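You operate a simulated robot arm through the tools that you are given. There is no shell and no other tool.

You run a simulated robot arm. Do the job below in one go: nothing can be reset, and whatever is moved stays where it is left.

JOB
Wind the leftover yarn off the white bobbin and brush the fluff away.
Fine: stand the bobbin in the tray; knob back to free, brush back. Set down upright: lime brush. What is to be rubbed or washed off counts as gone when no trace of it is left.

Only the result counts: the job must be done as asked and must still hold three seconds after the hand-in. Knocking over, shifting, dropping, spilling or breaking anything else fails it.

ROBOT AND FRAMES
A 6-joint arm with a two-finger gripper, fixed in place. Base frame: the origin is on the floor under the middle of its stand, x ahead of it, y to its left, z up; the work surface is at about z = 800. Units: mm, degrees, N and s.
It reaches about 1298 mm from its shoulder. Its first joint turns from -149.0 to 149.0 degrees. Payload 1.57 kg.
The TCP is the grasp point between the finger pads, 21 mm short of the fingertips. In the tool frame z runs along the fingers and y along their closing line. The gripper opens to 70 mm; its body begins 50 mm behind the TCP.
Orientation is told as [roll, pitch, yaw] about the base's x, y, z axes, in that order, counted from this pose: with the fingers straight down and closing along the base's y, the tool's x points along the base's -x, its y along +y and its z along -z.

CONTROLS
- The arm moves only by the tool nudge_tool. Its arguments are lists of equal length, an entry for each row: "hand": the opening in per cent of the stroke, from 0 (shut) to 100 (fully open); "linear": the shift along the tool's x, y, z in units of 30 mm (1.0 is 30 mm), a list of three; "rot": the turn, a rotation vector about the tool's x, y, z in units of 5 degrees (1.0 is 5 degrees), a list of three. In form: {"hand": [hand, ...], "linear": [[x, y, z], ...], "rot": [[wx, wy, wz], ...]}. A call has 1 to 20 rows; each row shifts and turns the commanded pose from where the row before left it, along the tool's axes as they then stand. A call with a number of a shift or a turn outside -1 to 1 is refused whole. Each row takes 0.2 s and may step no farther than 50 mm and 8.6 degrees from the row before; otherwise, or with a gripper value out of range, the whole call is refused. Where a pose cannot be reached the arm comes as near as it can. A force on the tool above 40 N (or 10 N above the force at the start of the call, whichever is more), or a blocked arm, ends the call early, and 0.2 s more pass. Each finger travels about 103.7 mm/s and halts on what it meets, pressing with about 30 N; the grip force reading is that of the motor and also rises with nothing between the fingers. The clock runs only during rows and for 0.2 s after the last one: add rows that do not move to give the fingers time. It gives the time, the measured TCP pose, the force on the tool (base axes), the opening and the grip force at its end, in the units of the frame above (readings bear some noise), with the torque about the TCP (base axes, N m) and any sound that the robot's microphone picked up.
- Cameras (640 x 400 px; columns grow to the right, rows downward): "scene" is fixed at [220.7, 500.2, 1408]; the picture's right is [0.85, -0.52, 0.00], its down [-0.47, -0.78, -0.41] and it looks along [0.21, 0.35, -0.91] (base axes); focal length 334 px, centre (320, 200). "wrist" rides on the gripper at [79, 4, -81] in the tool frame; the picture's right is [-0.05, 1.00, 0.00], its down [-0.67, -0.04, -0.74] and it looks along [-0.74, -0.04, 0.67] (tool axes); focal length 256 px, centre (320, 200). There is no depth. A picture from a camera that has moved, and an enlarged one, comes with that camera's place and axes in the base frame and with its lens.
- camera(camera): a new picture of that camera. The clock stands still meanwhile.
- slide_trunk(by): slides the trunk up (or, below 0, down) by that many mm; the arm rides with it, the base frame stays. It gives what a move gives, with no picture.
- zoom(camera, box): a new picture of the part [left, top, right, bottom] of that camera's present view, enlarged. The clock stands still meanwhile.
- close_job(): hands the job in; it is judged then, once.

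Nothing tells you positions but the pictures and the camera data. Unless the task says otherwise, let go and move clear before handing in.

The tools are called after ">>>" as a command line: name --argument value ..., lists and objects as JSON in quotes. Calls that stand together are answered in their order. nudge_tool: Moves the arm, as the interface text tells. Its arguments: {"type":"object","properties":{"hand":{"type":"array"},"linear":{"type":"array"},"rot":{"type":"array"}},"required":["hand","linear","rot"]} The other tools are called the same way: slide_trunk (by) moves the trunk up or down; camera (camera) takes a picture; zoom (camera, box) takes an enlarged picture of a part of a camera's view; close_job () hands the job in.

At the start:

```text
time: 0.0
eef_pos: [348.7, 469.3, 1132.7]
tcp_rot: [0.1, 0.0, -0.1]
contact_force: [-0.3, 0.6, 0.1]
torque: [-0.01, -0.01, 0.03]
opening: 69.8
gripper_force: 0.1
trunk travel left (down, up): [-813.0, 157.0]
```

scene: 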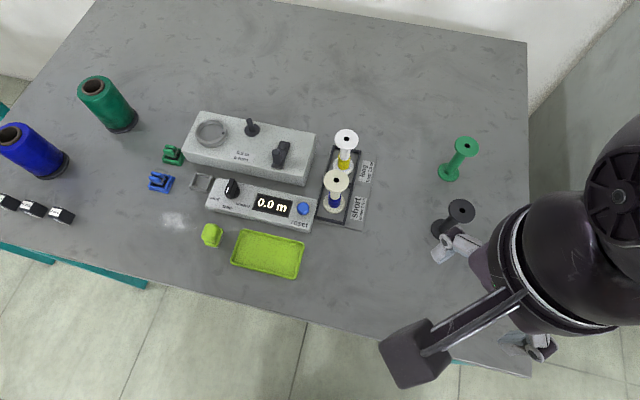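
wrist: 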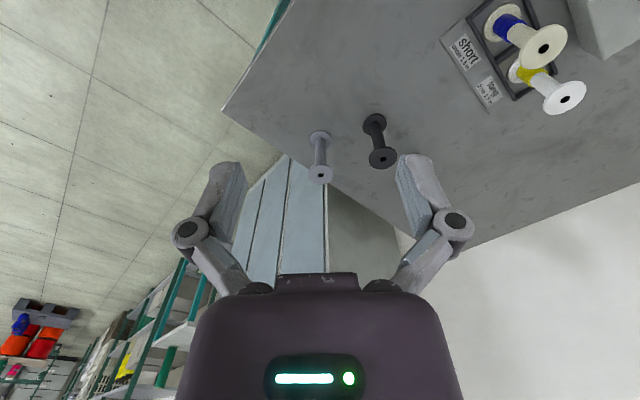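

I see a winding bench with a machine, a counter box, a tray labelled long/short with two bobbins, a lime brush and a lime tray, and a fluff patch on the table. I'll look closer before moving anything.

>>> zoom --camera "scene" --box '[140, 90, 400, 290]'

>>> zoom --camera "scene" --box '[180, 100, 330, 190]'

>>> zoom --camera "scene" --box '[180, 170, 330, 280]'

>>> zoom --camera "scene" --box '[300, 120, 390, 240]'

>>> zoom --camera "scene" --box '[0, 60, 200, 240]'

>>> zoom --camera "scene" --box '[380, 120, 560, 280]'

```text
2.00 times, centred on (270, 190) of scene
camera zoom: at [220.7, 500.2, 1408.0], right [0.85, -0.52, 0.0], down [-0.47, -0.78, -0.41], along [0.21, 0.35, -0.91], focal length 668 px, centre (420, 220)
```

zoom: 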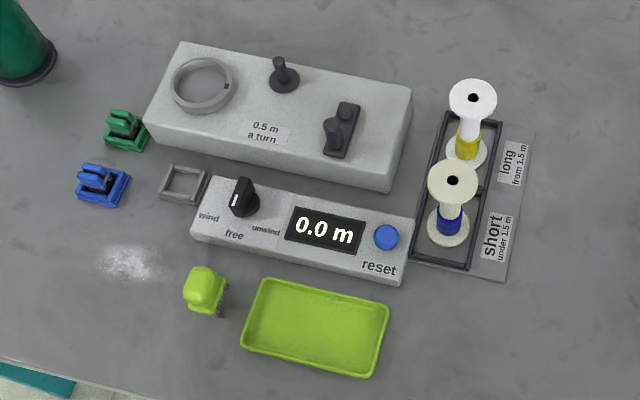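

```text
4.27 times, centred on (255, 145) of scene
camera zoom: at [220.7, 500.2, 1408.0], right [0.85, -0.52, 0.0], down [-0.47, -0.78, -0.41], along [0.21, 0.35, -0.91], focal length 1425 px, centre (597, 435)
```

zoom: 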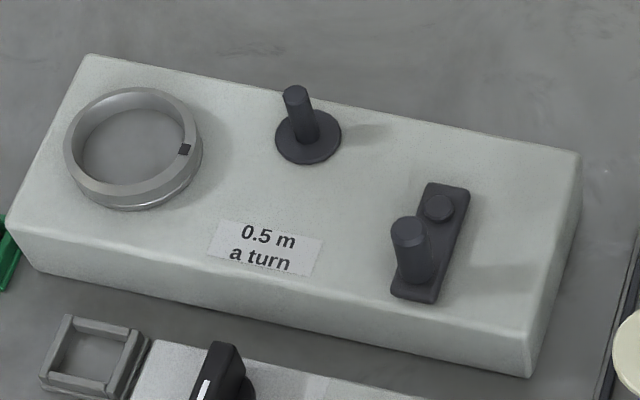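

```text
3.64 times, centred on (255, 225) of scene
camera zoom: at [220.7, 500.2, 1408.0], right [0.85, -0.52, 0.0], down [-0.47, -0.78, -0.41], along [0.21, 0.35, -0.91], focal length 1215 px, centre (556, 109)
```

zoom: 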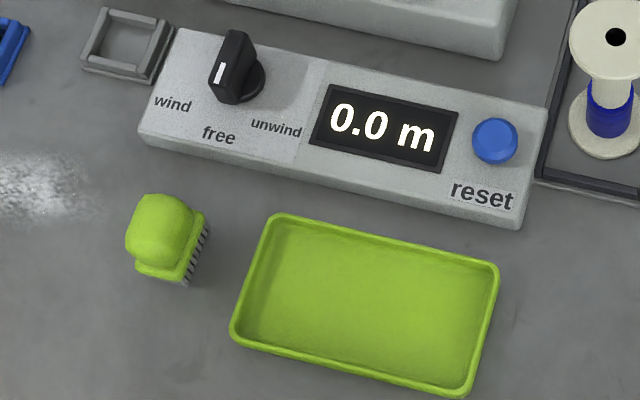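

```text
3.33 times, centred on (345, 180) of scene
camera zoom: at [220.7, 500.2, 1408.0], right [0.85, -0.52, 0.0], down [-0.47, -0.78, -0.41], along [0.21, 0.35, -0.91], focal length 1114 px, centre (237, 267)
```

zoom: 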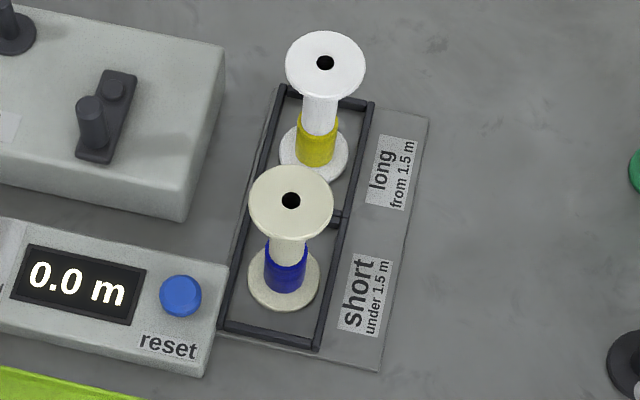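

```text
2.22 times, centred on (100, 150) of scene
camera zoom: at [220.7, 500.2, 1408.0], right [0.85, -0.52, 0.0], down [-0.47, -0.78, -0.41], along [0.21, 0.35, -0.91], focal length 742 px, centre (809, 311)
```

zoom: 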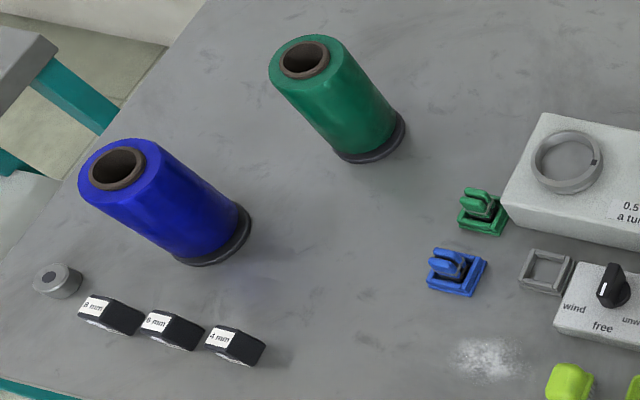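

```text
2.50 times, centred on (470, 200) of scene
camera zoom: at [220.7, 500.2, 1408.0], right [0.85, -0.52, 0.0], down [-0.47, -0.78, -0.41], along [0.21, 0.35, -0.91], focal length 835 px, centre (-55, 200)
```

zoom: 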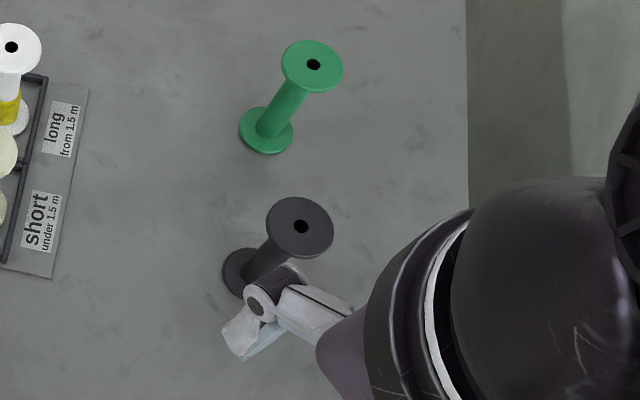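

The white bobbin (yellow yarn) stands in the "long" frame near (443, 774). The winder, the knob box, the lime brush and lime tray are left of the arm, and the fluff is on the table near the brush. I'll move the wrist over the work area for a second viewpoint.

>>> nudge_tool --hand '[100, 100, 100, 100, 100, 100, 100, 100, 100]' --linear '[[0.7, 0.9, 0], [0.7, 0.9, 0], [0.7, 0.9, 0], [0.7, 0.9, 0], [0.7, 0.9, 0], [0.7, 0.9, 0], [0.7, 0.9, 0], [0.7, 0.9, 0], [0, 0, 0]]' --rot '[[0, 0, 0], [0, 0, 0], [0, 0, 0], [0, 0, 0], [0, 0, 0], [0, 0, 0], [0, 0, 0], [0, 0, 0], [0, 0, 0]]'

>>> camera --camera "wrist"

>>> camera --camera "scene"

```text
time: 2.0
eef_pos: [181.2, 685.5, 1132.5]
tcp_rot: [0.0, -0.1, 0.0]
contact_force: [-0.1, 0.3, 0.2]
torque: [0.02, 0.01, 0.02]
opening: 70.0
gripper_force: 0.0
trunk travel left (down, up): [-813.0, 157.0]
```

```text
taken
camera wrist: at [102.1, 689.3, 1213.1], right [0.05, 1.0, 0.0], down [0.67, -0.04, 0.74], along [0.74, -0.04, -0.67], focal length 256 px, centre (320, 200)
```

wrist: 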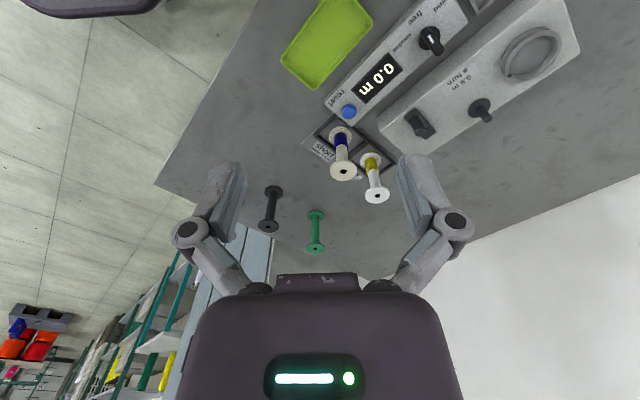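

```text
taken
```

scene: 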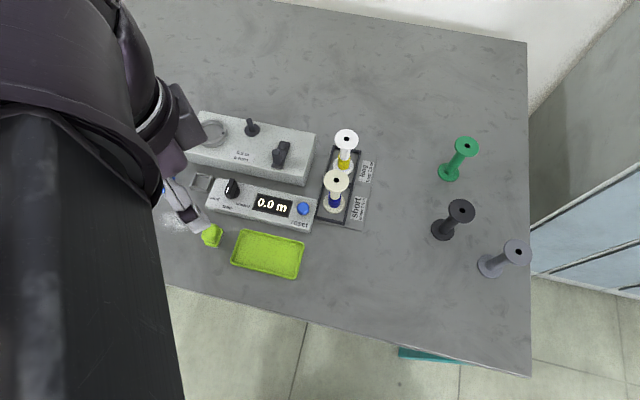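

The wrist view shows everything from the other side. I'll zoom in there to triangulate.

>>> zoom --camera "wrist" --box '[360, 0, 600, 150]'

>>> zoom --camera "wrist" --box '[270, 80, 430, 220]'

>>> zoom --camera "scene" --box '[180, 110, 340, 220]'

```text
2.67 times, centred on (480, 75) of wrist
camera zoom: at [102.1, 689.3, 1213.1], right [0.05, 1.0, 0.0], down [0.67, -0.04, 0.74], along [0.74, -0.04, -0.67], focal length 683 px, centre (-107, 533)
```

zoom: 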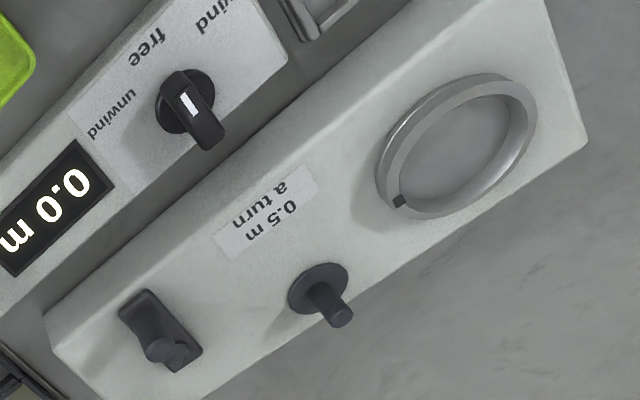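

```text
2.86 times, centred on (350, 150) of wrist
camera zoom: at [102.1, 689.3, 1213.1], right [0.05, 1.0, 0.0], down [0.67, -0.04, 0.74], along [0.74, -0.04, -0.67], focal length 731 px, centre (234, 343)
```

zoom: 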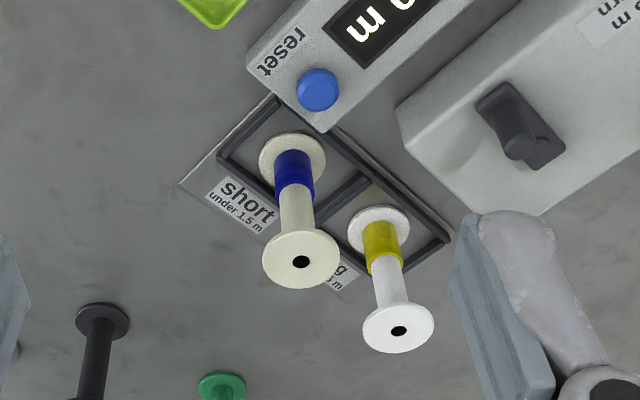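

```text
3.64 times, centred on (260, 165) of scene
camera zoom: at [220.7, 500.2, 1408.0], right [0.85, -0.52, 0.0], down [-0.47, -0.78, -0.41], along [0.21, 0.35, -0.91], focal length 1215 px, centre (538, 327)
```

zoom: 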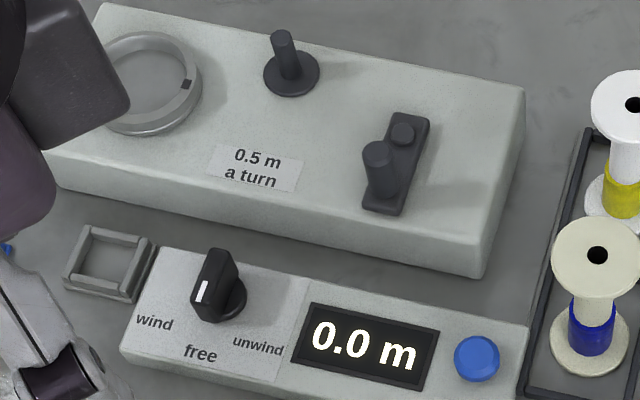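

Triangulating the two views puts the spindle at about (317, 931) with its disc at z≈832 and peg top at z≈866. The crank pivot is about (350, 858), its handle top about (322, 825, 885), and the white bobbin about (443, 774) with its top at z≈901. I'll move above the white bobbin to refine that.

>>> nudge_tool --hand '[100, 100, 100, 100, 100, 100, 100, 100, 100, 100, 100, 100, 100]' --linear '[[-0.728, 0.2475, 0.367], [-0.728, 0.2475, 0.367], [-0.728, 0.2475, 0.367], [-0.728, 0.2475, 0.367], [-0.728, 0.2475, 0.367], [-0.728, 0.2475, 0.367], [-0.728, 0.2475, 0.367], [-0.728, 0.2475, 0.367], [-0.728, 0.2475, 0.367], [-0.728, 0.2475, 0.367], [-0.728, 0.2475, 0.367], [-0.728, 0.2475, 0.367], [0, 0, 0]]' --rot '[[0, 0, 0], [0, 0, 0], [0, 0, 0], [0, 0, 0], [0, 0, 0], [0, 0, 0], [0, 0, 0], [0, 0, 0], [0, 0, 0], [0, 0, 0], [0, 0, 0], [0, 0, 0], [0, 0, 0]]'

>>> camera --camera "wrist"

>>> camera --camera "scene"

```text
time: 4.8
eef_pos: [443.4, 774.0, 1132.5]
tcp_rot: [0.0, -0.1, 0.0]
contact_force: [0.7, 0.4, -0.4]
torque: [-0.01, 0.01, 0.01]
opening: 69.8
gripper_force: 0.0
out of reach, approached as far as the arm can: row 1, 2, 3, 4, 5, 6, 7, 8, 9, 10, 11, 12
trunk travel left (down, up): [-813.0, 157.0]
```

```text
taken
camera wrist: at [363.2, 778.2, 1213.1], right [0.05, 1.0, 0.0], down [0.67, -0.04, 0.75], along [0.74, -0.04, -0.67], focal length 256 px, centre (320, 200)
```

wrist: 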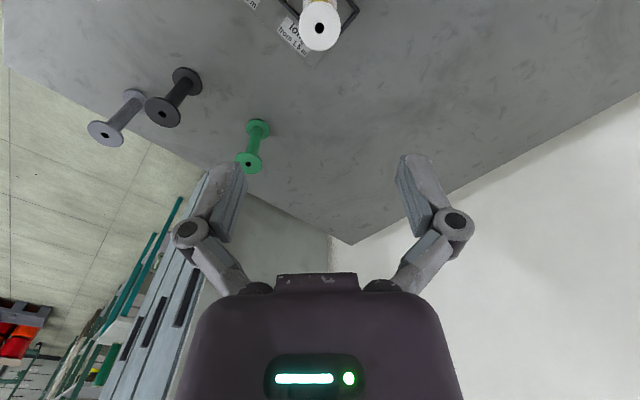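

```text
taken
```

scene: 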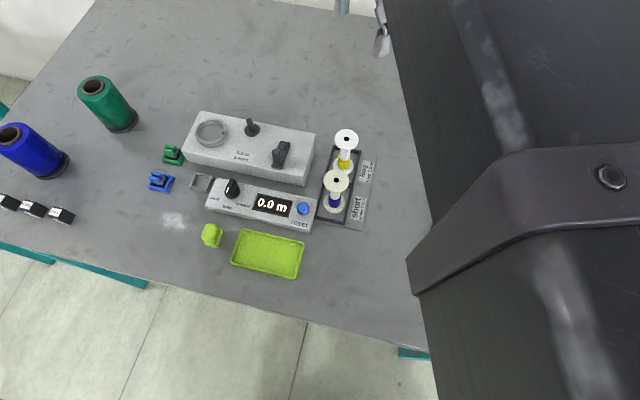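

The tool did not descend: z stayed at 1132 although x and y arrived, so height seems to come from the trunk. I'll test a small trunk slide and see how it shifts the tool.

>>> slide_trunk --by -60

```text
time: 5.8
eef_pos: [443.3, 773.8, 1073.2]
tcp_rot: [0.1, 0.0, 0.0]
contact_force: [-0.6, -0.1, -0.2]
torque: [0.0, -0.02, 0.0]
opening: 70.0
gripper_force: 0.2
trunk travel left (down, up): [-753.0, 217.0]
```

The trunk carries the tool straight down. I'll check whether small vertical moves and tilts by the arm itself work from here.

>>> nudge_tool --hand '[100, 100]' --linear '[[0, 0, 0.3], [0, 0, 0]]' --rot '[[0, 0, 0], [0, 0, 0]]'

>>> nudge_tool --hand '[100, 100]' --linear '[[0, 0, -0.3], [0, 0, 0]]' --rot '[[0, 0, 0], [0, 0, 0]]'

>>> nudge_tool --hand '[100, 100]' --linear '[[0, 0, 0], [0, 0, 0]]' --rot '[[0, 1, 0], [0, 0, 0]]'

```text
time: 6.4
eef_pos: [442.6, 774.5, 1072.0]
tcp_rot: [0.1, 0.0, 0.0]
contact_force: [0.2, -0.1, -0.3]
torque: [-0.02, -0.02, -0.01]
opening: 70.0
gripper_force: 0.0
out of reach, approached as far as the arm can: row 1
trunk travel left (down, up): [-753.0, 217.0]
```

```text
time: 7.0
eef_pos: [443.2, 774.7, 1072.5]
tcp_rot: [-0.1, 0.0, 0.0]
contact_force: [0.1, 0.8, -0.3]
torque: [0.01, -0.02, -0.03]
opening: 69.9
gripper_force: 0.0
out of reach, approached as far as the arm can: row 1
trunk travel left (down, up): [-753.0, 217.0]
```

```text
time: 7.6
eef_pos: [442.6, 774.7, 1072.8]
tcp_rot: [0.1, 4.9, 0.0]
contact_force: [-0.1, 0.3, -1.0]
torque: [0.01, -0.03, 0.03]
opening: 70.1
gripper_force: 0.0
trunk travel left (down, up): [-753.0, 217.0]
```

The arm keeps its own height and can tilt, and the trunk handles vertical motion. I'll undo the tilt, lower to about z=960 above the bobbin and check alignment.

>>> nudge_tool --hand '[100, 100]' --linear '[[0, 0, 0], [0, 0, 0]]' --rot '[[0, -1, 0], [0, 0, 0]]'

>>> slide_trunk --by -100

>>> camera --camera "wrist"

>>> camera --camera "scene"

```text
time: 8.2
eef_pos: [442.9, 775.2, 1072.1]
tcp_rot: [0.0, -0.1, 0.0]
contact_force: [-0.2, -0.1, -0.2]
torque: [-0.02, 0.0, 0.02]
opening: 70.0
gripper_force: 0.0
trunk travel left (down, up): [-753.0, 217.0]
```

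```text
time: 9.5
eef_pos: [443.3, 775.0, 971.8]
tcp_rot: [0.0, 0.0, 0.1]
contact_force: [-0.3, 0.1, -0.2]
torque: [0.0, 0.03, -0.02]
opening: 70.1
gripper_force: 0.2
trunk travel left (down, up): [-653.0, 317.0]
```

```text
taken
camera wrist: at [363.3, 778.4, 1053.1], right [0.05, 1.0, 0.0], down [0.67, -0.04, 0.74], along [0.74, -0.04, -0.67], focal length 256 px, centre (320, 200)
```

wrist: 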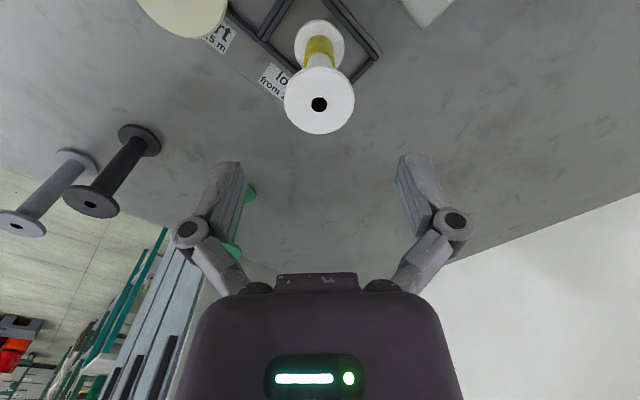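

```text
taken
```

scene: 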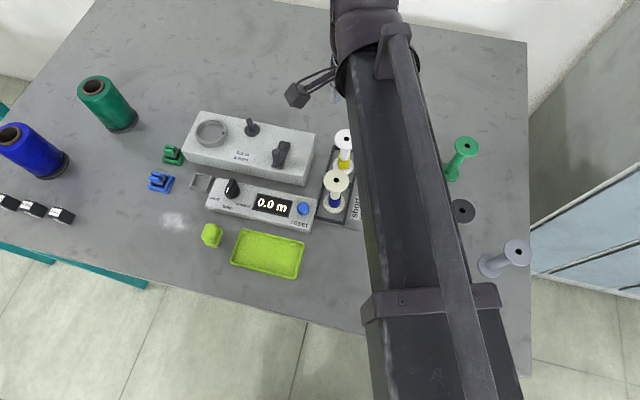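

The white bobbin is centred under the gripper at about (442.5, 774.4). I'll zoom to measure its hole and flange.

>>> zoom --camera "wrist" --box '[260, 0, 380, 150]'

>>> zoom --camera "scene" --box '[225, 110, 275, 145]'

>>> zoom --camera "scene" --box '[260, 130, 310, 180]'

>>> zoom --camera "scene" --box '[270, 20, 420, 130]'

>>> zoom --camera "scene" --box '[150, 170, 260, 260]'

```text
2.67 times, centred on (320, 75) of wrist
camera zoom: at [363.3, 778.4, 1053.1], right [0.05, 1.0, 0.0], down [0.67, -0.04, 0.74], along [0.74, -0.04, -0.67], focal length 683 px, centre (320, 533)
```

zoom: 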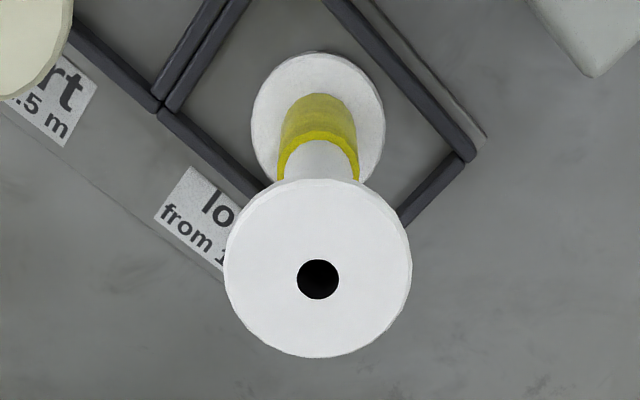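

```text
11.43 times, centred on (250, 128) of scene
camera zoom: at [220.7, 500.2, 1408.0], right [0.85, -0.52, 0.0], down [-0.47, -0.78, -0.41], along [0.21, 0.35, -0.91], focal length 3818 px, centre (1120, 1029)
```

zoom: 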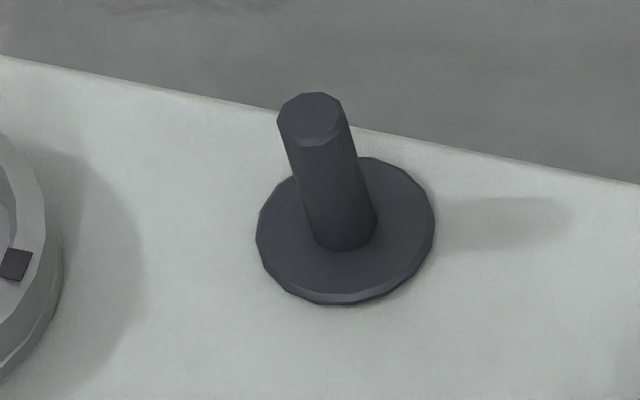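

```text
8.00 times, centred on (285, 155) of scene
camera zoom: at [220.7, 500.2, 1408.0], right [0.85, -0.52, 0.0], down [-0.47, -0.78, -0.41], along [0.21, 0.35, -0.91], focal length 2672 px, centre (600, 560)
```

zoom: 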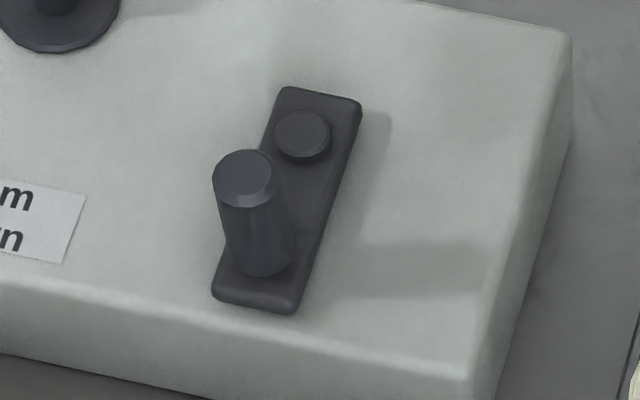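

```text
3.64 times, centred on (345, 75) of scene
camera zoom: at [220.7, 500.2, 1408.0], right [0.85, -0.52, 0.0], down [-0.47, -0.78, -0.41], along [0.21, 0.35, -0.91], focal length 1215 px, centre (229, 654)
```

zoom: 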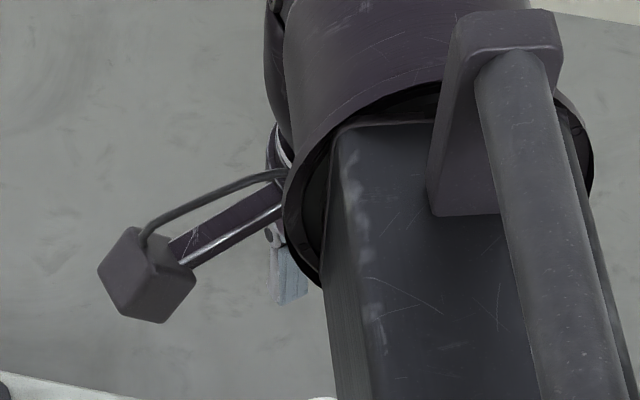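

```text
4.44 times, centred on (205, 215) of scene
camera zoom: at [220.7, 500.2, 1408.0], right [0.85, -0.52, 0.0], down [-0.47, -0.78, -0.41], along [0.21, 0.35, -0.91], focal length 1485 px, centre (831, 133)
```

zoom: 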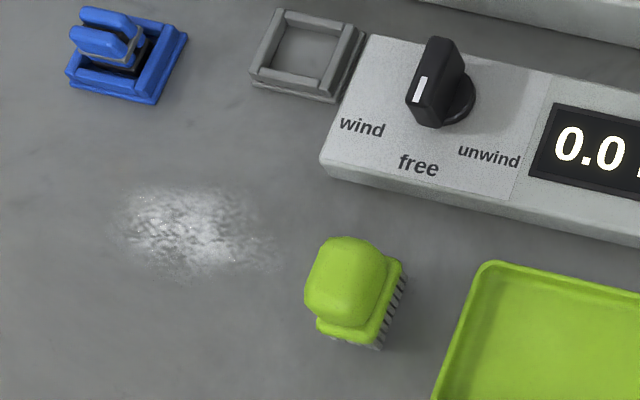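

The hole measures about 10 mm and the peg about 11 mm in the picture, so I want an exact spindle position first. I'll move the empty gripper over the spindle at the same height and look down at it.

>>> nudge_tool --hand '[100, 100, 100, 100, 100, 100, 100]' --linear '[[0.7, 0.863, 0], [0.7, 0.863, 0], [0.7, 0.863, 0], [0.7, 0.863, 0], [0.7, 0.863, 0], [0.7, 0.863, 0], [0, 0, 0]]' --rot '[[0, 0, 0], [0, 0, 0], [0, 0, 0], [0, 0, 0], [0, 0, 0], [0, 0, 0], [0, 0, 0]]'

>>> camera --camera "wrist"

>>> zoom --camera "wrist" --box '[240, 0, 400, 110]'

>>> camera --camera "scene"

```text
time: 11.1
eef_pos: [317.0, 930.4, 971.5]
tcp_rot: [0.0, 0.0, 0.1]
contact_force: [-0.2, 1.1, -0.5]
torque: [0.01, -0.01, 0.02]
opening: 70.2
gripper_force: 0.1
trunk travel left (down, up): [-653.0, 317.0]
```

```text
taken
camera wrist: at [236.7, 934.1, 1053.0], right [0.05, 1.0, 0.0], down [0.67, -0.04, 0.75], along [0.74, -0.04, -0.67], focal length 256 px, centre (320, 200)
```

wrist: 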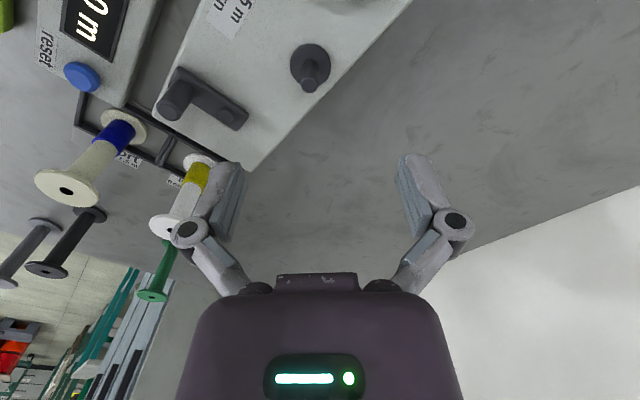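

```text
3.64 times, centred on (320, 55) of wrist
camera zoom: at [236.7, 934.1, 1053.0], right [0.05, 1.0, 0.0], down [0.67, -0.04, 0.75], along [0.74, -0.04, -0.67], focal length 931 px, centre (320, 727)
```

zoom: 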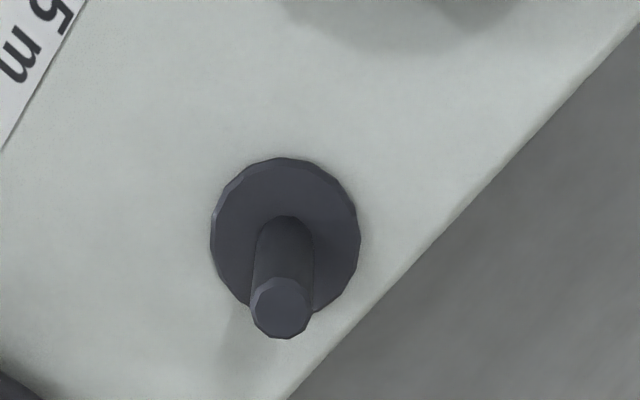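

```text
taken
```

scene: 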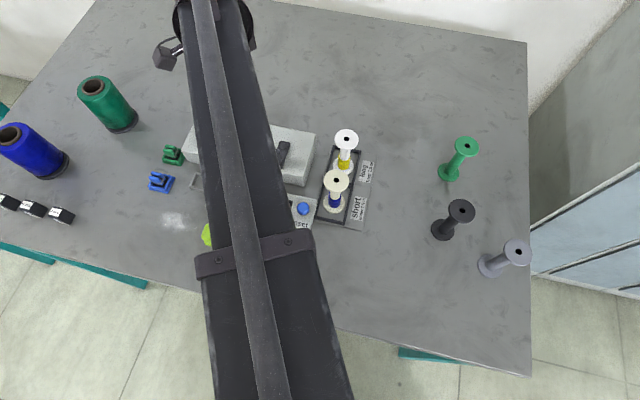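

Combining both views corrects the spindle to about (314.5, 922.6), with the disc at z≈843 and the peg top at z≈874. I'll shift onto it, lower a bit to confirm, and look at the crank from here.

>>> nudge_tool --hand '[100, 100]' --linear '[[0.083, -0.26, 0], [0, 0, 0]]' --rot '[[0, 0, 0], [0, 0, 0]]'

>>> slide_trunk --by -40

>>> camera --camera "wrist"

>>> zoom --camera "wrist" --box '[240, 0, 400, 110]'

>>> zoom --camera "wrist" --box '[120, 20, 280, 140]'

```text
time: 11.7
eef_pos: [314.2, 922.0, 972.5]
tcp_rot: [0.0, 0.0, 0.0]
contact_force: [-0.3, -0.4, 0.2]
torque: [0.01, 0.0, -0.04]
opening: 70.0
gripper_force: 0.0
trunk travel left (down, up): [-653.0, 317.0]
```

```text
time: 12.6
eef_pos: [313.6, 922.2, 931.7]
tcp_rot: [-0.1, 0.1, -0.1]
contact_force: [0.0, -0.2, 0.2]
torque: [0.02, -0.01, 0.02]
opening: 69.8
gripper_force: 0.0
trunk travel left (down, up): [-613.0, 357.0]
```

```text
taken
camera wrist: at [234.3, 926.2, 1013.1], right [0.05, 1.0, 0.0], down [0.67, -0.04, 0.75], along [0.74, -0.04, -0.67], focal length 256 px, centre (320, 200)
```

wrist: 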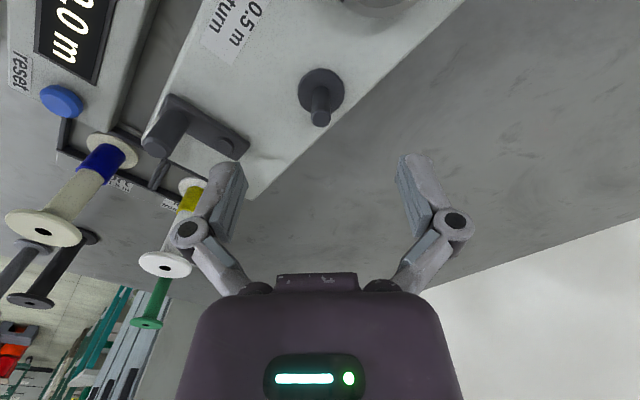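

```text
3.64 times, centred on (320, 55) of wrist
camera zoom: at [234.3, 926.2, 1013.1], right [0.05, 1.0, 0.0], down [0.67, -0.04, 0.75], along [0.74, -0.04, -0.67], focal length 931 px, centre (320, 727)
```

zoom: 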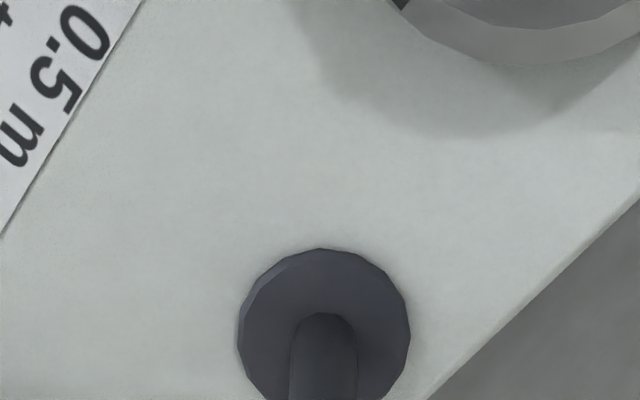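

```text
3.33 times, centred on (200, 80) of wrist
camera zoom: at [234.3, 926.2, 1013.1], right [0.05, 1.0, 0.0], down [0.67, -0.04, 0.75], along [0.74, -0.04, -0.67], focal length 853 px, centre (720, 600)
```

zoom: 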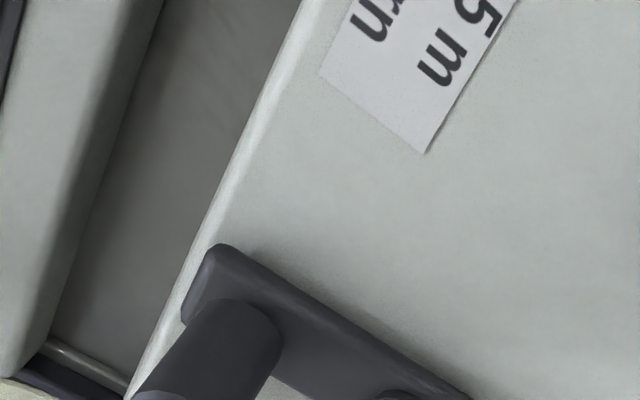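

The spindle is now centred laterally in the gripper. I'll zoom on the peg top and the crank for exact numbers.

>>> zoom --camera "wrist" --box '[280, 60, 360, 140]'

>>> zoom --camera "wrist" --box '[130, 80, 260, 170]'

>>> zoom --camera "scene" --box '[140, 0, 280, 100]'

```text
5.00 times, centred on (320, 100) of wrist
camera zoom: at [234.3, 926.2, 1013.1], right [0.05, 1.0, 0.0], down [0.67, -0.04, 0.75], along [0.74, -0.04, -0.67], focal length 1280 px, centre (320, 700)
```

zoom: 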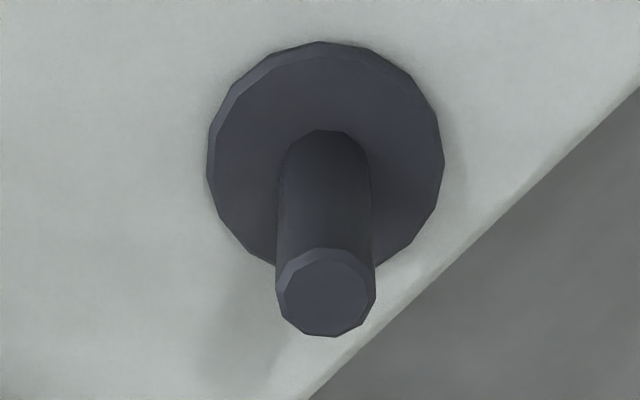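

```text
4.44 times, centred on (195, 125) of wrist
camera zoom: at [234.3, 926.2, 1013.1], right [0.05, 1.0, 0.0], down [0.67, -0.04, 0.75], along [0.74, -0.04, -0.67], focal length 1138 px, centre (876, 533)
```

zoom: 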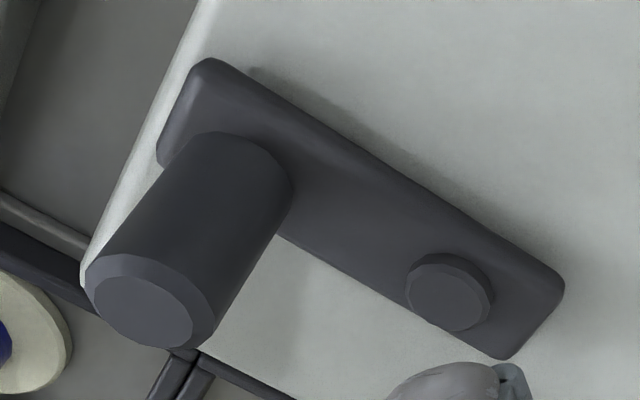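

```text
4.00 times, centred on (210, 50) of scene
camera zoom: at [220.7, 500.2, 1408.0], right [0.85, -0.52, 0.0], down [-0.47, -0.78, -0.41], along [0.21, 0.35, -0.91], focal length 1336 px, centre (760, 800)
```

zoom: 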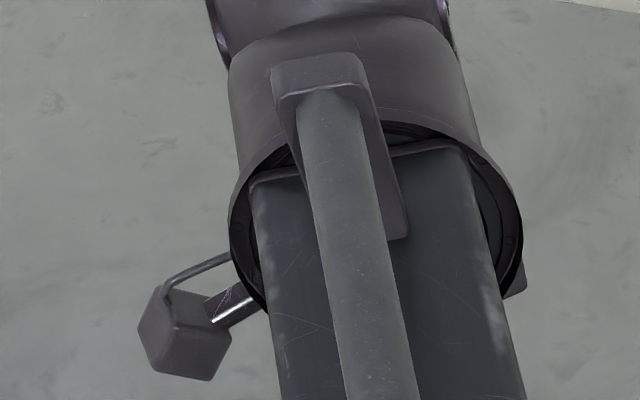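

The spindle sits at about (314.2, 922.8), the crank pivot at (347.6, 847.6), and the handle top at (322, 823.5, 888) with a 35 mm radius. Next I raise a little, return over the white bobbin and lower to its top flange.

>>> slide_trunk --by 40

>>> nudge_tool --hand '[100, 100, 100, 100, 100, 100, 100]' --linear '[[-0.716, -0.821, 0], [-0.716, -0.821, 0], [-0.716, -0.821, 0], [-0.716, -0.821, 0], [-0.716, -0.821, 0], [-0.716, -0.821, 0], [0, 0, 0]]' --rot '[[0, 0, 0], [0, 0, 0], [0, 0, 0], [0, 0, 0], [0, 0, 0], [0, 0, 0], [0, 0, 0]]'

>>> slide_trunk --by -45

>>> camera --camera "wrist"

>>> zoom --camera "wrist" --box '[260, 80, 380, 180]'

>>> camera --camera "scene"

```text
time: 13.4
eef_pos: [315.0, 923.7, 972.6]
tcp_rot: [0.0, 0.0, 0.0]
contact_force: [1.1, -0.6, -0.1]
torque: [0.01, 0.03, 0.02]
opening: 70.1
gripper_force: 0.1
trunk travel left (down, up): [-653.0, 317.0]
```

```text
time: 15.0
eef_pos: [442.4, 774.0, 971.9]
tcp_rot: [-0.1, 0.0, -0.1]
contact_force: [0.0, 0.1, -0.2]
torque: [0.02, 0.01, 0.01]
opening: 70.0
gripper_force: 0.0
trunk travel left (down, up): [-653.0, 317.0]
```

```text
time: 15.9
eef_pos: [442.4, 775.1, 927.3]
tcp_rot: [0.0, 0.0, 0.0]
contact_force: [-0.9, 0.3, 0.4]
torque: [0.01, -0.03, 0.03]
opening: 70.1
gripper_force: 0.0
trunk travel left (down, up): [-608.0, 362.0]
```

```text
taken
camera wrist: at [362.2, 778.3, 1008.1], right [0.05, 1.0, 0.0], down [0.67, -0.04, 0.74], along [0.74, -0.04, -0.67], focal length 256 px, centre (320, 200)
```

wrist: 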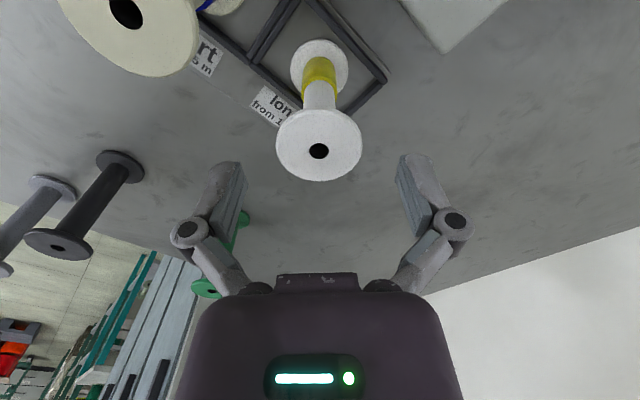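

```text
4.00 times, centred on (320, 130) of wrist
camera zoom: at [362.2, 778.3, 1008.1], right [0.05, 1.0, 0.0], down [0.67, -0.04, 0.74], along [0.74, -0.04, -0.67], focal length 1024 px, centre (320, 480)
```

zoom: 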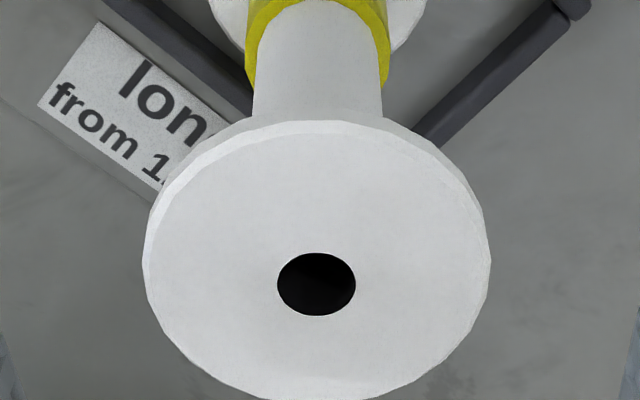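

```text
taken
```

scene: 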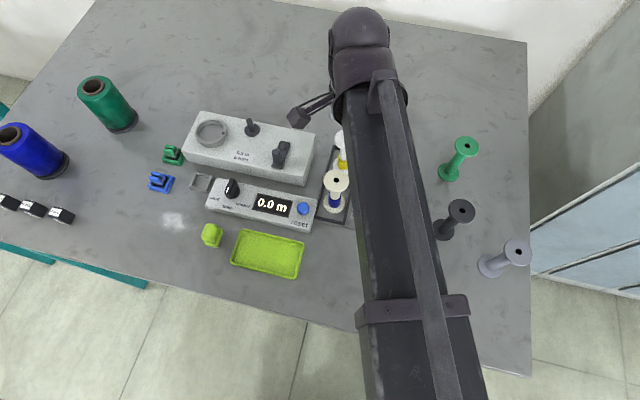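

The bobbin is on the gripper axis. I'll lower so the pads are level with its top flange, then close.

>>> slide_trunk --by -29

>>> nudge_tool --hand '[80, 66, 60, 50, 50, 50]' --linear '[[0, 0, 0], [0, 0, 0], [0, 0, 0], [0, 0, 0], [0, 0, 0], [0, 0, 0]]' --rot '[[0, 0, 0], [0, 0, 0], [0, 0, 0], [0, 0, 0], [0, 0, 0], [0, 0, 0]]'

>>> camera --camera "wrist"

>>> camera --camera "scene"

```text
time: 16.6
eef_pos: [442.2, 774.3, 896.9]
tcp_rot: [-0.1, 0.0, 0.0]
contact_force: [0.1, 0.5, -0.2]
torque: [-0.03, -0.01, 0.03]
opening: 69.9
gripper_force: 0.0
trunk travel left (down, up): [-579.0, 391.0]
```

```text
time: 18.0
eef_pos: [442.3, 775.8, 899.2]
tcp_rot: [-0.1, 0.0, 0.0]
contact_force: [0.6, 0.0, 2.2]
torque: [0.1, -0.02, -0.03]
opening: 42.0
gripper_force: 29.5
trunk travel left (down, up): [-579.0, 391.0]
```

```text
taken
camera wrist: at [362.3, 778.3, 979.2], right [0.05, 1.0, 0.0], down [0.67, -0.04, 0.75], along [0.74, -0.04, -0.67], focal length 256 px, centre (320, 200)
```

wrist: 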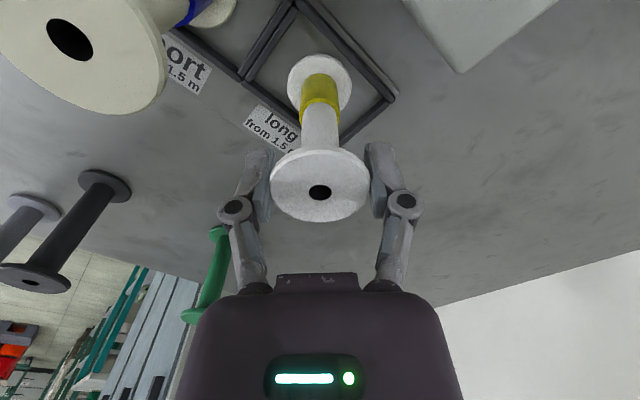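

```text
taken
```

scene: 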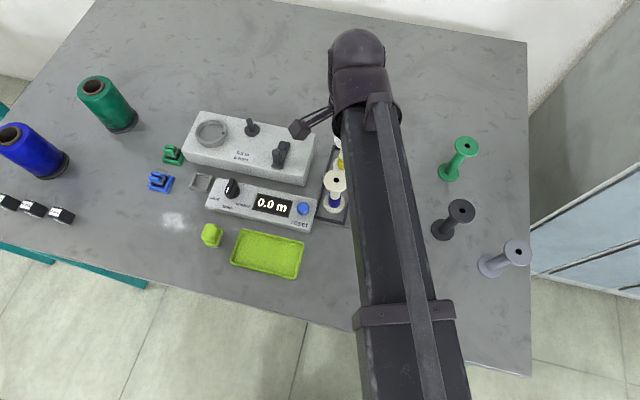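

The gripper holds the flange (42 mm, 29.5 N). I'll lift the bobbin well clear and check the grip.

>>> slide_trunk --by 15

>>> slide_trunk --by 105

>>> camera --camera "wrist"

>>> camera --camera "scene"

```text
time: 18.6
eef_pos: [441.7, 774.6, 913.0]
tcp_rot: [0.0, 0.0, -0.1]
contact_force: [-0.5, 0.6, -0.5]
torque: [0.03, 0.03, -0.01]
opening: 41.7
gripper_force: 29.6
trunk travel left (down, up): [-594.0, 376.0]
```

```text
time: 20.0
eef_pos: [441.4, 774.2, 1017.2]
tcp_rot: [0.0, 0.0, 0.0]
contact_force: [-0.1, 0.1, -1.2]
torque: [0.03, -0.01, 0.01]
opening: 41.7
gripper_force: 29.5
trunk travel left (down, up): [-699.0, 271.0]
```

```text
taken
camera wrist: at [362.4, 778.6, 1098.8], right [0.05, 1.0, 0.0], down [0.67, -0.04, 0.74], along [0.74, -0.04, -0.67], focal length 256 px, centre (320, 200)
```

wrist: 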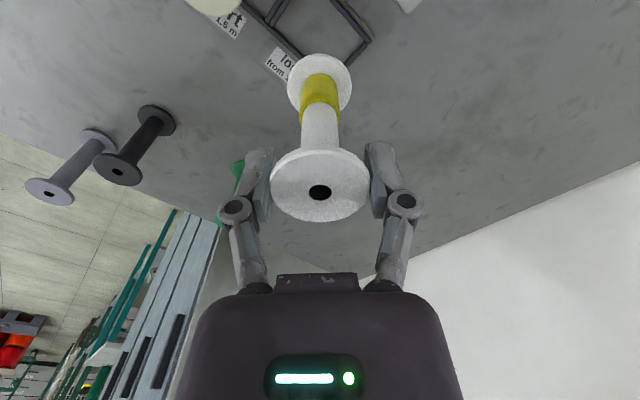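

```text
taken
```

scene: 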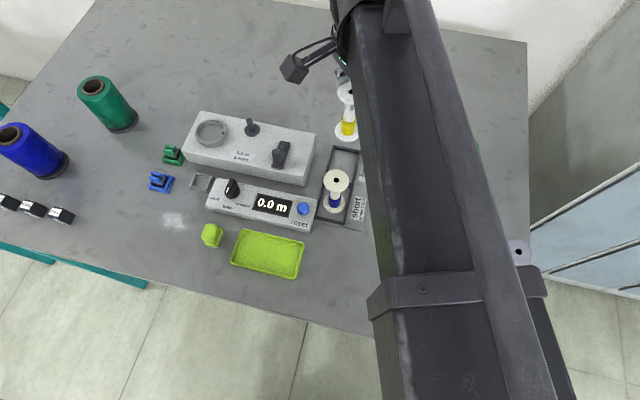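

The bobbin hangs straight in the grip. I'll carry it over the spindle.

>>> nudge_tool --hand '[50, 50, 50, 50, 50, 50, 50, 50]' --linear '[[0.7078, 0.8242, 0], [0.7078, 0.8242, 0], [0.7078, 0.8242, 0], [0.7078, 0.8242, 0], [0.7078, 0.8242, 0], [0.7078, 0.8242, 0], [0, 0, 0], [0, 0, 0]]' --rot '[[0, 0, 0], [0, 0, 0], [0, 0, 0], [0, 0, 0], [0, 0, 0], [0, 0, 0], [0, 0, 0], [0, 0, 0]]'

>>> camera --camera "wrist"

>>> camera --camera "scene"

```text
time: 21.8
eef_pos: [315.3, 923.3, 1018.7]
tcp_rot: [0.0, 0.0, 0.0]
contact_force: [0.6, 0.0, -0.9]
torque: [0.05, 0.02, 0.0]
opening: 41.8
gripper_force: 30.4
trunk travel left (down, up): [-699.0, 271.0]
```

```text
taken
camera wrist: at [235.9, 926.7, 1098.9], right [0.05, 1.0, 0.0], down [0.67, -0.04, 0.74], along [0.74, -0.04, -0.67], focal length 256 px, centre (320, 200)
```

wrist: 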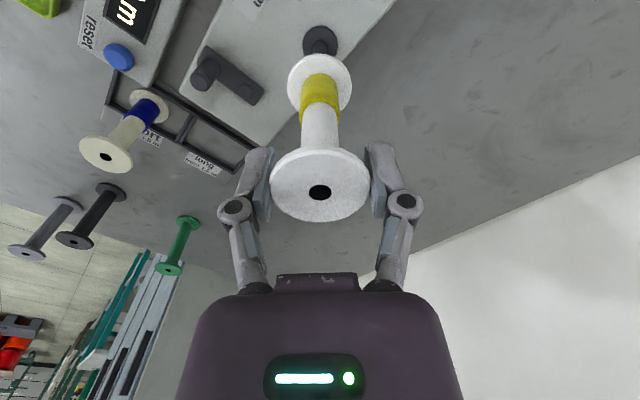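

```text
taken
```

scene: 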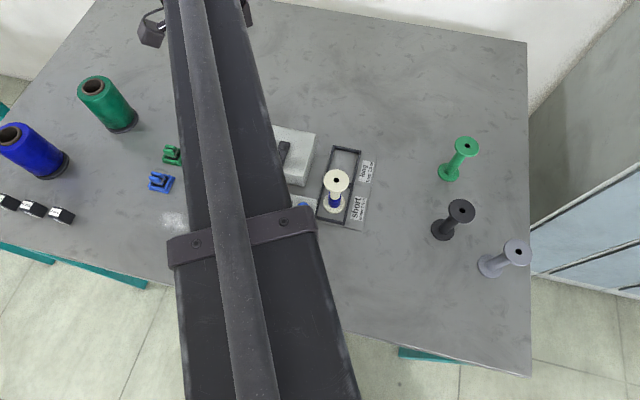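

>>> zoom --camera "wrist" --box '[270, 20, 370, 120]'

>>> nudge_tool --hand '[50, 50]' --linear '[[0, 0, 0], [0, 0, 0]]' --rot '[[0, 0, 0], [0, 0, 0]]'

>>> zoom --camera "wrist" --box '[270, 20, 370, 120]'

```text
4.00 times, centred on (320, 70) of wrist
camera zoom: at [235.9, 926.7, 1098.9], right [0.05, 1.0, 0.0], down [0.67, -0.04, 0.74], along [0.74, -0.04, -0.67], focal length 1024 px, centre (320, 720)
```

zoom: 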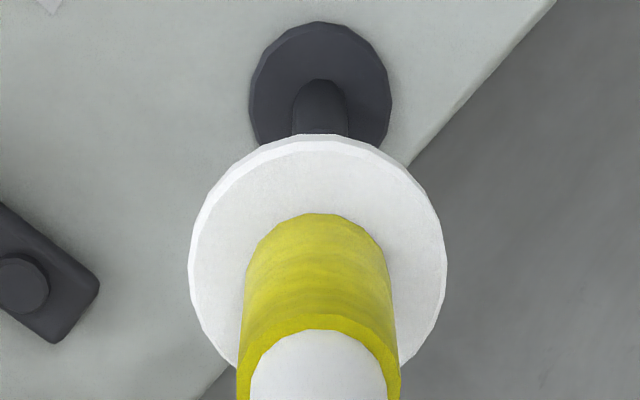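

```text
time: 22.4
eef_pos: [316.2, 922.2, 1018.2]
tcp_rot: [0.1, 0.0, 0.0]
contact_force: [-0.3, -0.4, -0.9]
torque: [0.0, 0.04, 0.02]
opening: 41.7
gripper_force: 29.9
trunk travel left (down, up): [-699.0, 271.0]
```

```text
4.00 times, centred on (320, 70) of wrist
camera zoom: at [236.0, 926.7, 1098.9], right [0.05, 1.0, 0.0], down [0.67, -0.04, 0.75], along [0.74, -0.04, -0.67], focal length 1024 px, centre (320, 720)
```

zoom: 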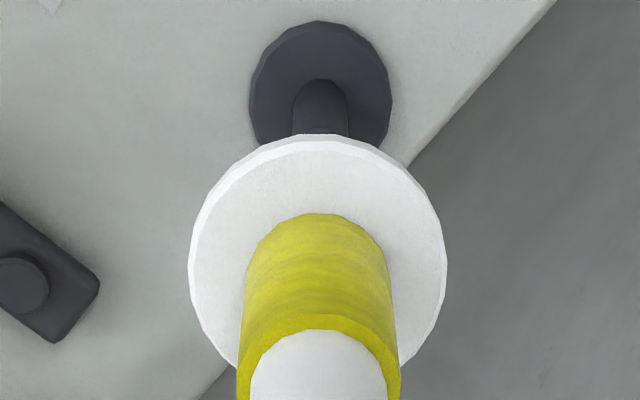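

The peg is roughly under the bobbin, and my estimates suggest about 1 mm more towards −x. I'll make that correction, lower to just above the peg, and look again.

>>> nudge_tool --hand '[50, 50]' --linear '[[0.03, 0.01, 0], [0, 0, 0]]' --rot '[[0, 0, 0], [0, 0, 0]]'

>>> slide_trunk --by -40

>>> camera --camera "wrist"

>>> zoom --camera "wrist" --box '[270, 20, 370, 120]'

>>> zoom --camera "scene" --box '[150, 60, 310, 160]'

```text
time: 23.0
eef_pos: [314.7, 923.3, 1017.2]
tcp_rot: [0.0, 0.1, 0.0]
contact_force: [0.2, 0.2, -1.1]
torque: [-0.02, -0.01, 0.01]
opening: 41.7
gripper_force: 30.0
trunk travel left (down, up): [-699.0, 271.0]
```

```text
time: 23.8
eef_pos: [315.8, 922.6, 978.1]
tcp_rot: [0.0, 0.0, 0.0]
contact_force: [0.3, -0.1, -0.1]
torque: [-0.03, -0.01, 0.01]
opening: 41.5
gripper_force: 29.9
trunk travel left (down, up): [-659.0, 311.0]
```

```text
taken
camera wrist: at [234.9, 926.8, 1059.1], right [0.05, 1.0, 0.0], down [0.67, -0.04, 0.74], along [0.74, -0.04, -0.67], focal length 256 px, centre (320, 200)
```

wrist: 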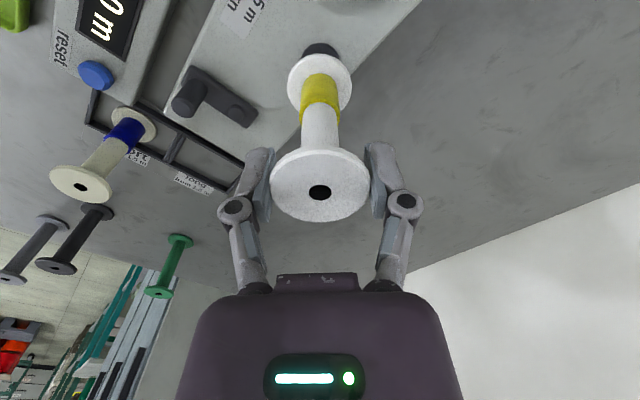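

```text
4.00 times, centred on (320, 70) of wrist
camera zoom: at [234.9, 926.8, 1059.1], right [0.05, 1.0, 0.0], down [0.67, -0.04, 0.74], along [0.74, -0.04, -0.67], focal length 1024 px, centre (320, 720)
```

zoom: 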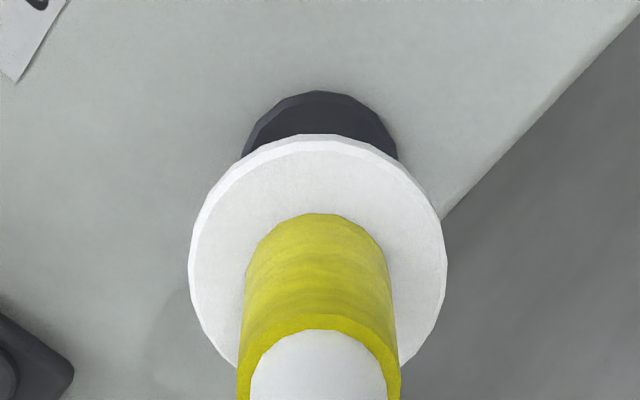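

```text
4.00 times, centred on (230, 110) of scene
camera zoom: at [220.7, 500.2, 1408.0], right [0.85, -0.52, 0.0], down [-0.47, -0.78, -0.41], along [0.21, 0.35, -0.91], focal length 1336 px, centre (680, 560)
```

zoom: 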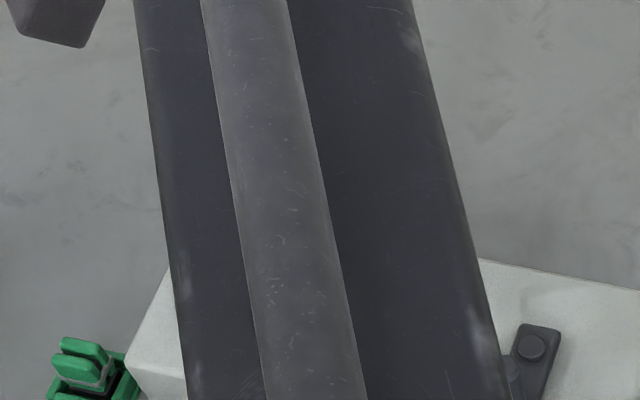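

Laterally it lines up. I'll lower gently in small steps, watching the force for the peg entering the bore.

>>> slide_trunk --by -6

>>> slide_trunk --by -4

>>> slide_trunk --by -3

```text
time: 24.4
eef_pos: [314.7, 922.2, 973.0]
tcp_rot: [0.0, 0.1, 0.0]
contact_force: [0.2, 1.6, 8.8]
torque: [0.12, -0.06, 0.0]
opening: 42.0
gripper_force: 29.3
trunk travel left (down, up): [-653.0, 317.0]
```

```text
time: 24.9
eef_pos: [313.8, 922.3, 970.0]
tcp_rot: [0.1, 0.0, -0.1]
contact_force: [0.3, -1.2, 15.6]
torque: [-0.01, 0.02, 0.01]
opening: 41.6
gripper_force: 29.6
trunk travel left (down, up): [-649.0, 321.0]
```

```text
time: 25.4
eef_pos: [313.7, 921.5, 965.7]
tcp_rot: [0.1, 0.0, 0.0]
contact_force: [0.6, -0.1, 17.4]
torque: [0.02, 0.01, 0.01]
opening: 41.6
gripper_force: 30.0
trunk travel left (down, up): [-646.0, 324.0]
```

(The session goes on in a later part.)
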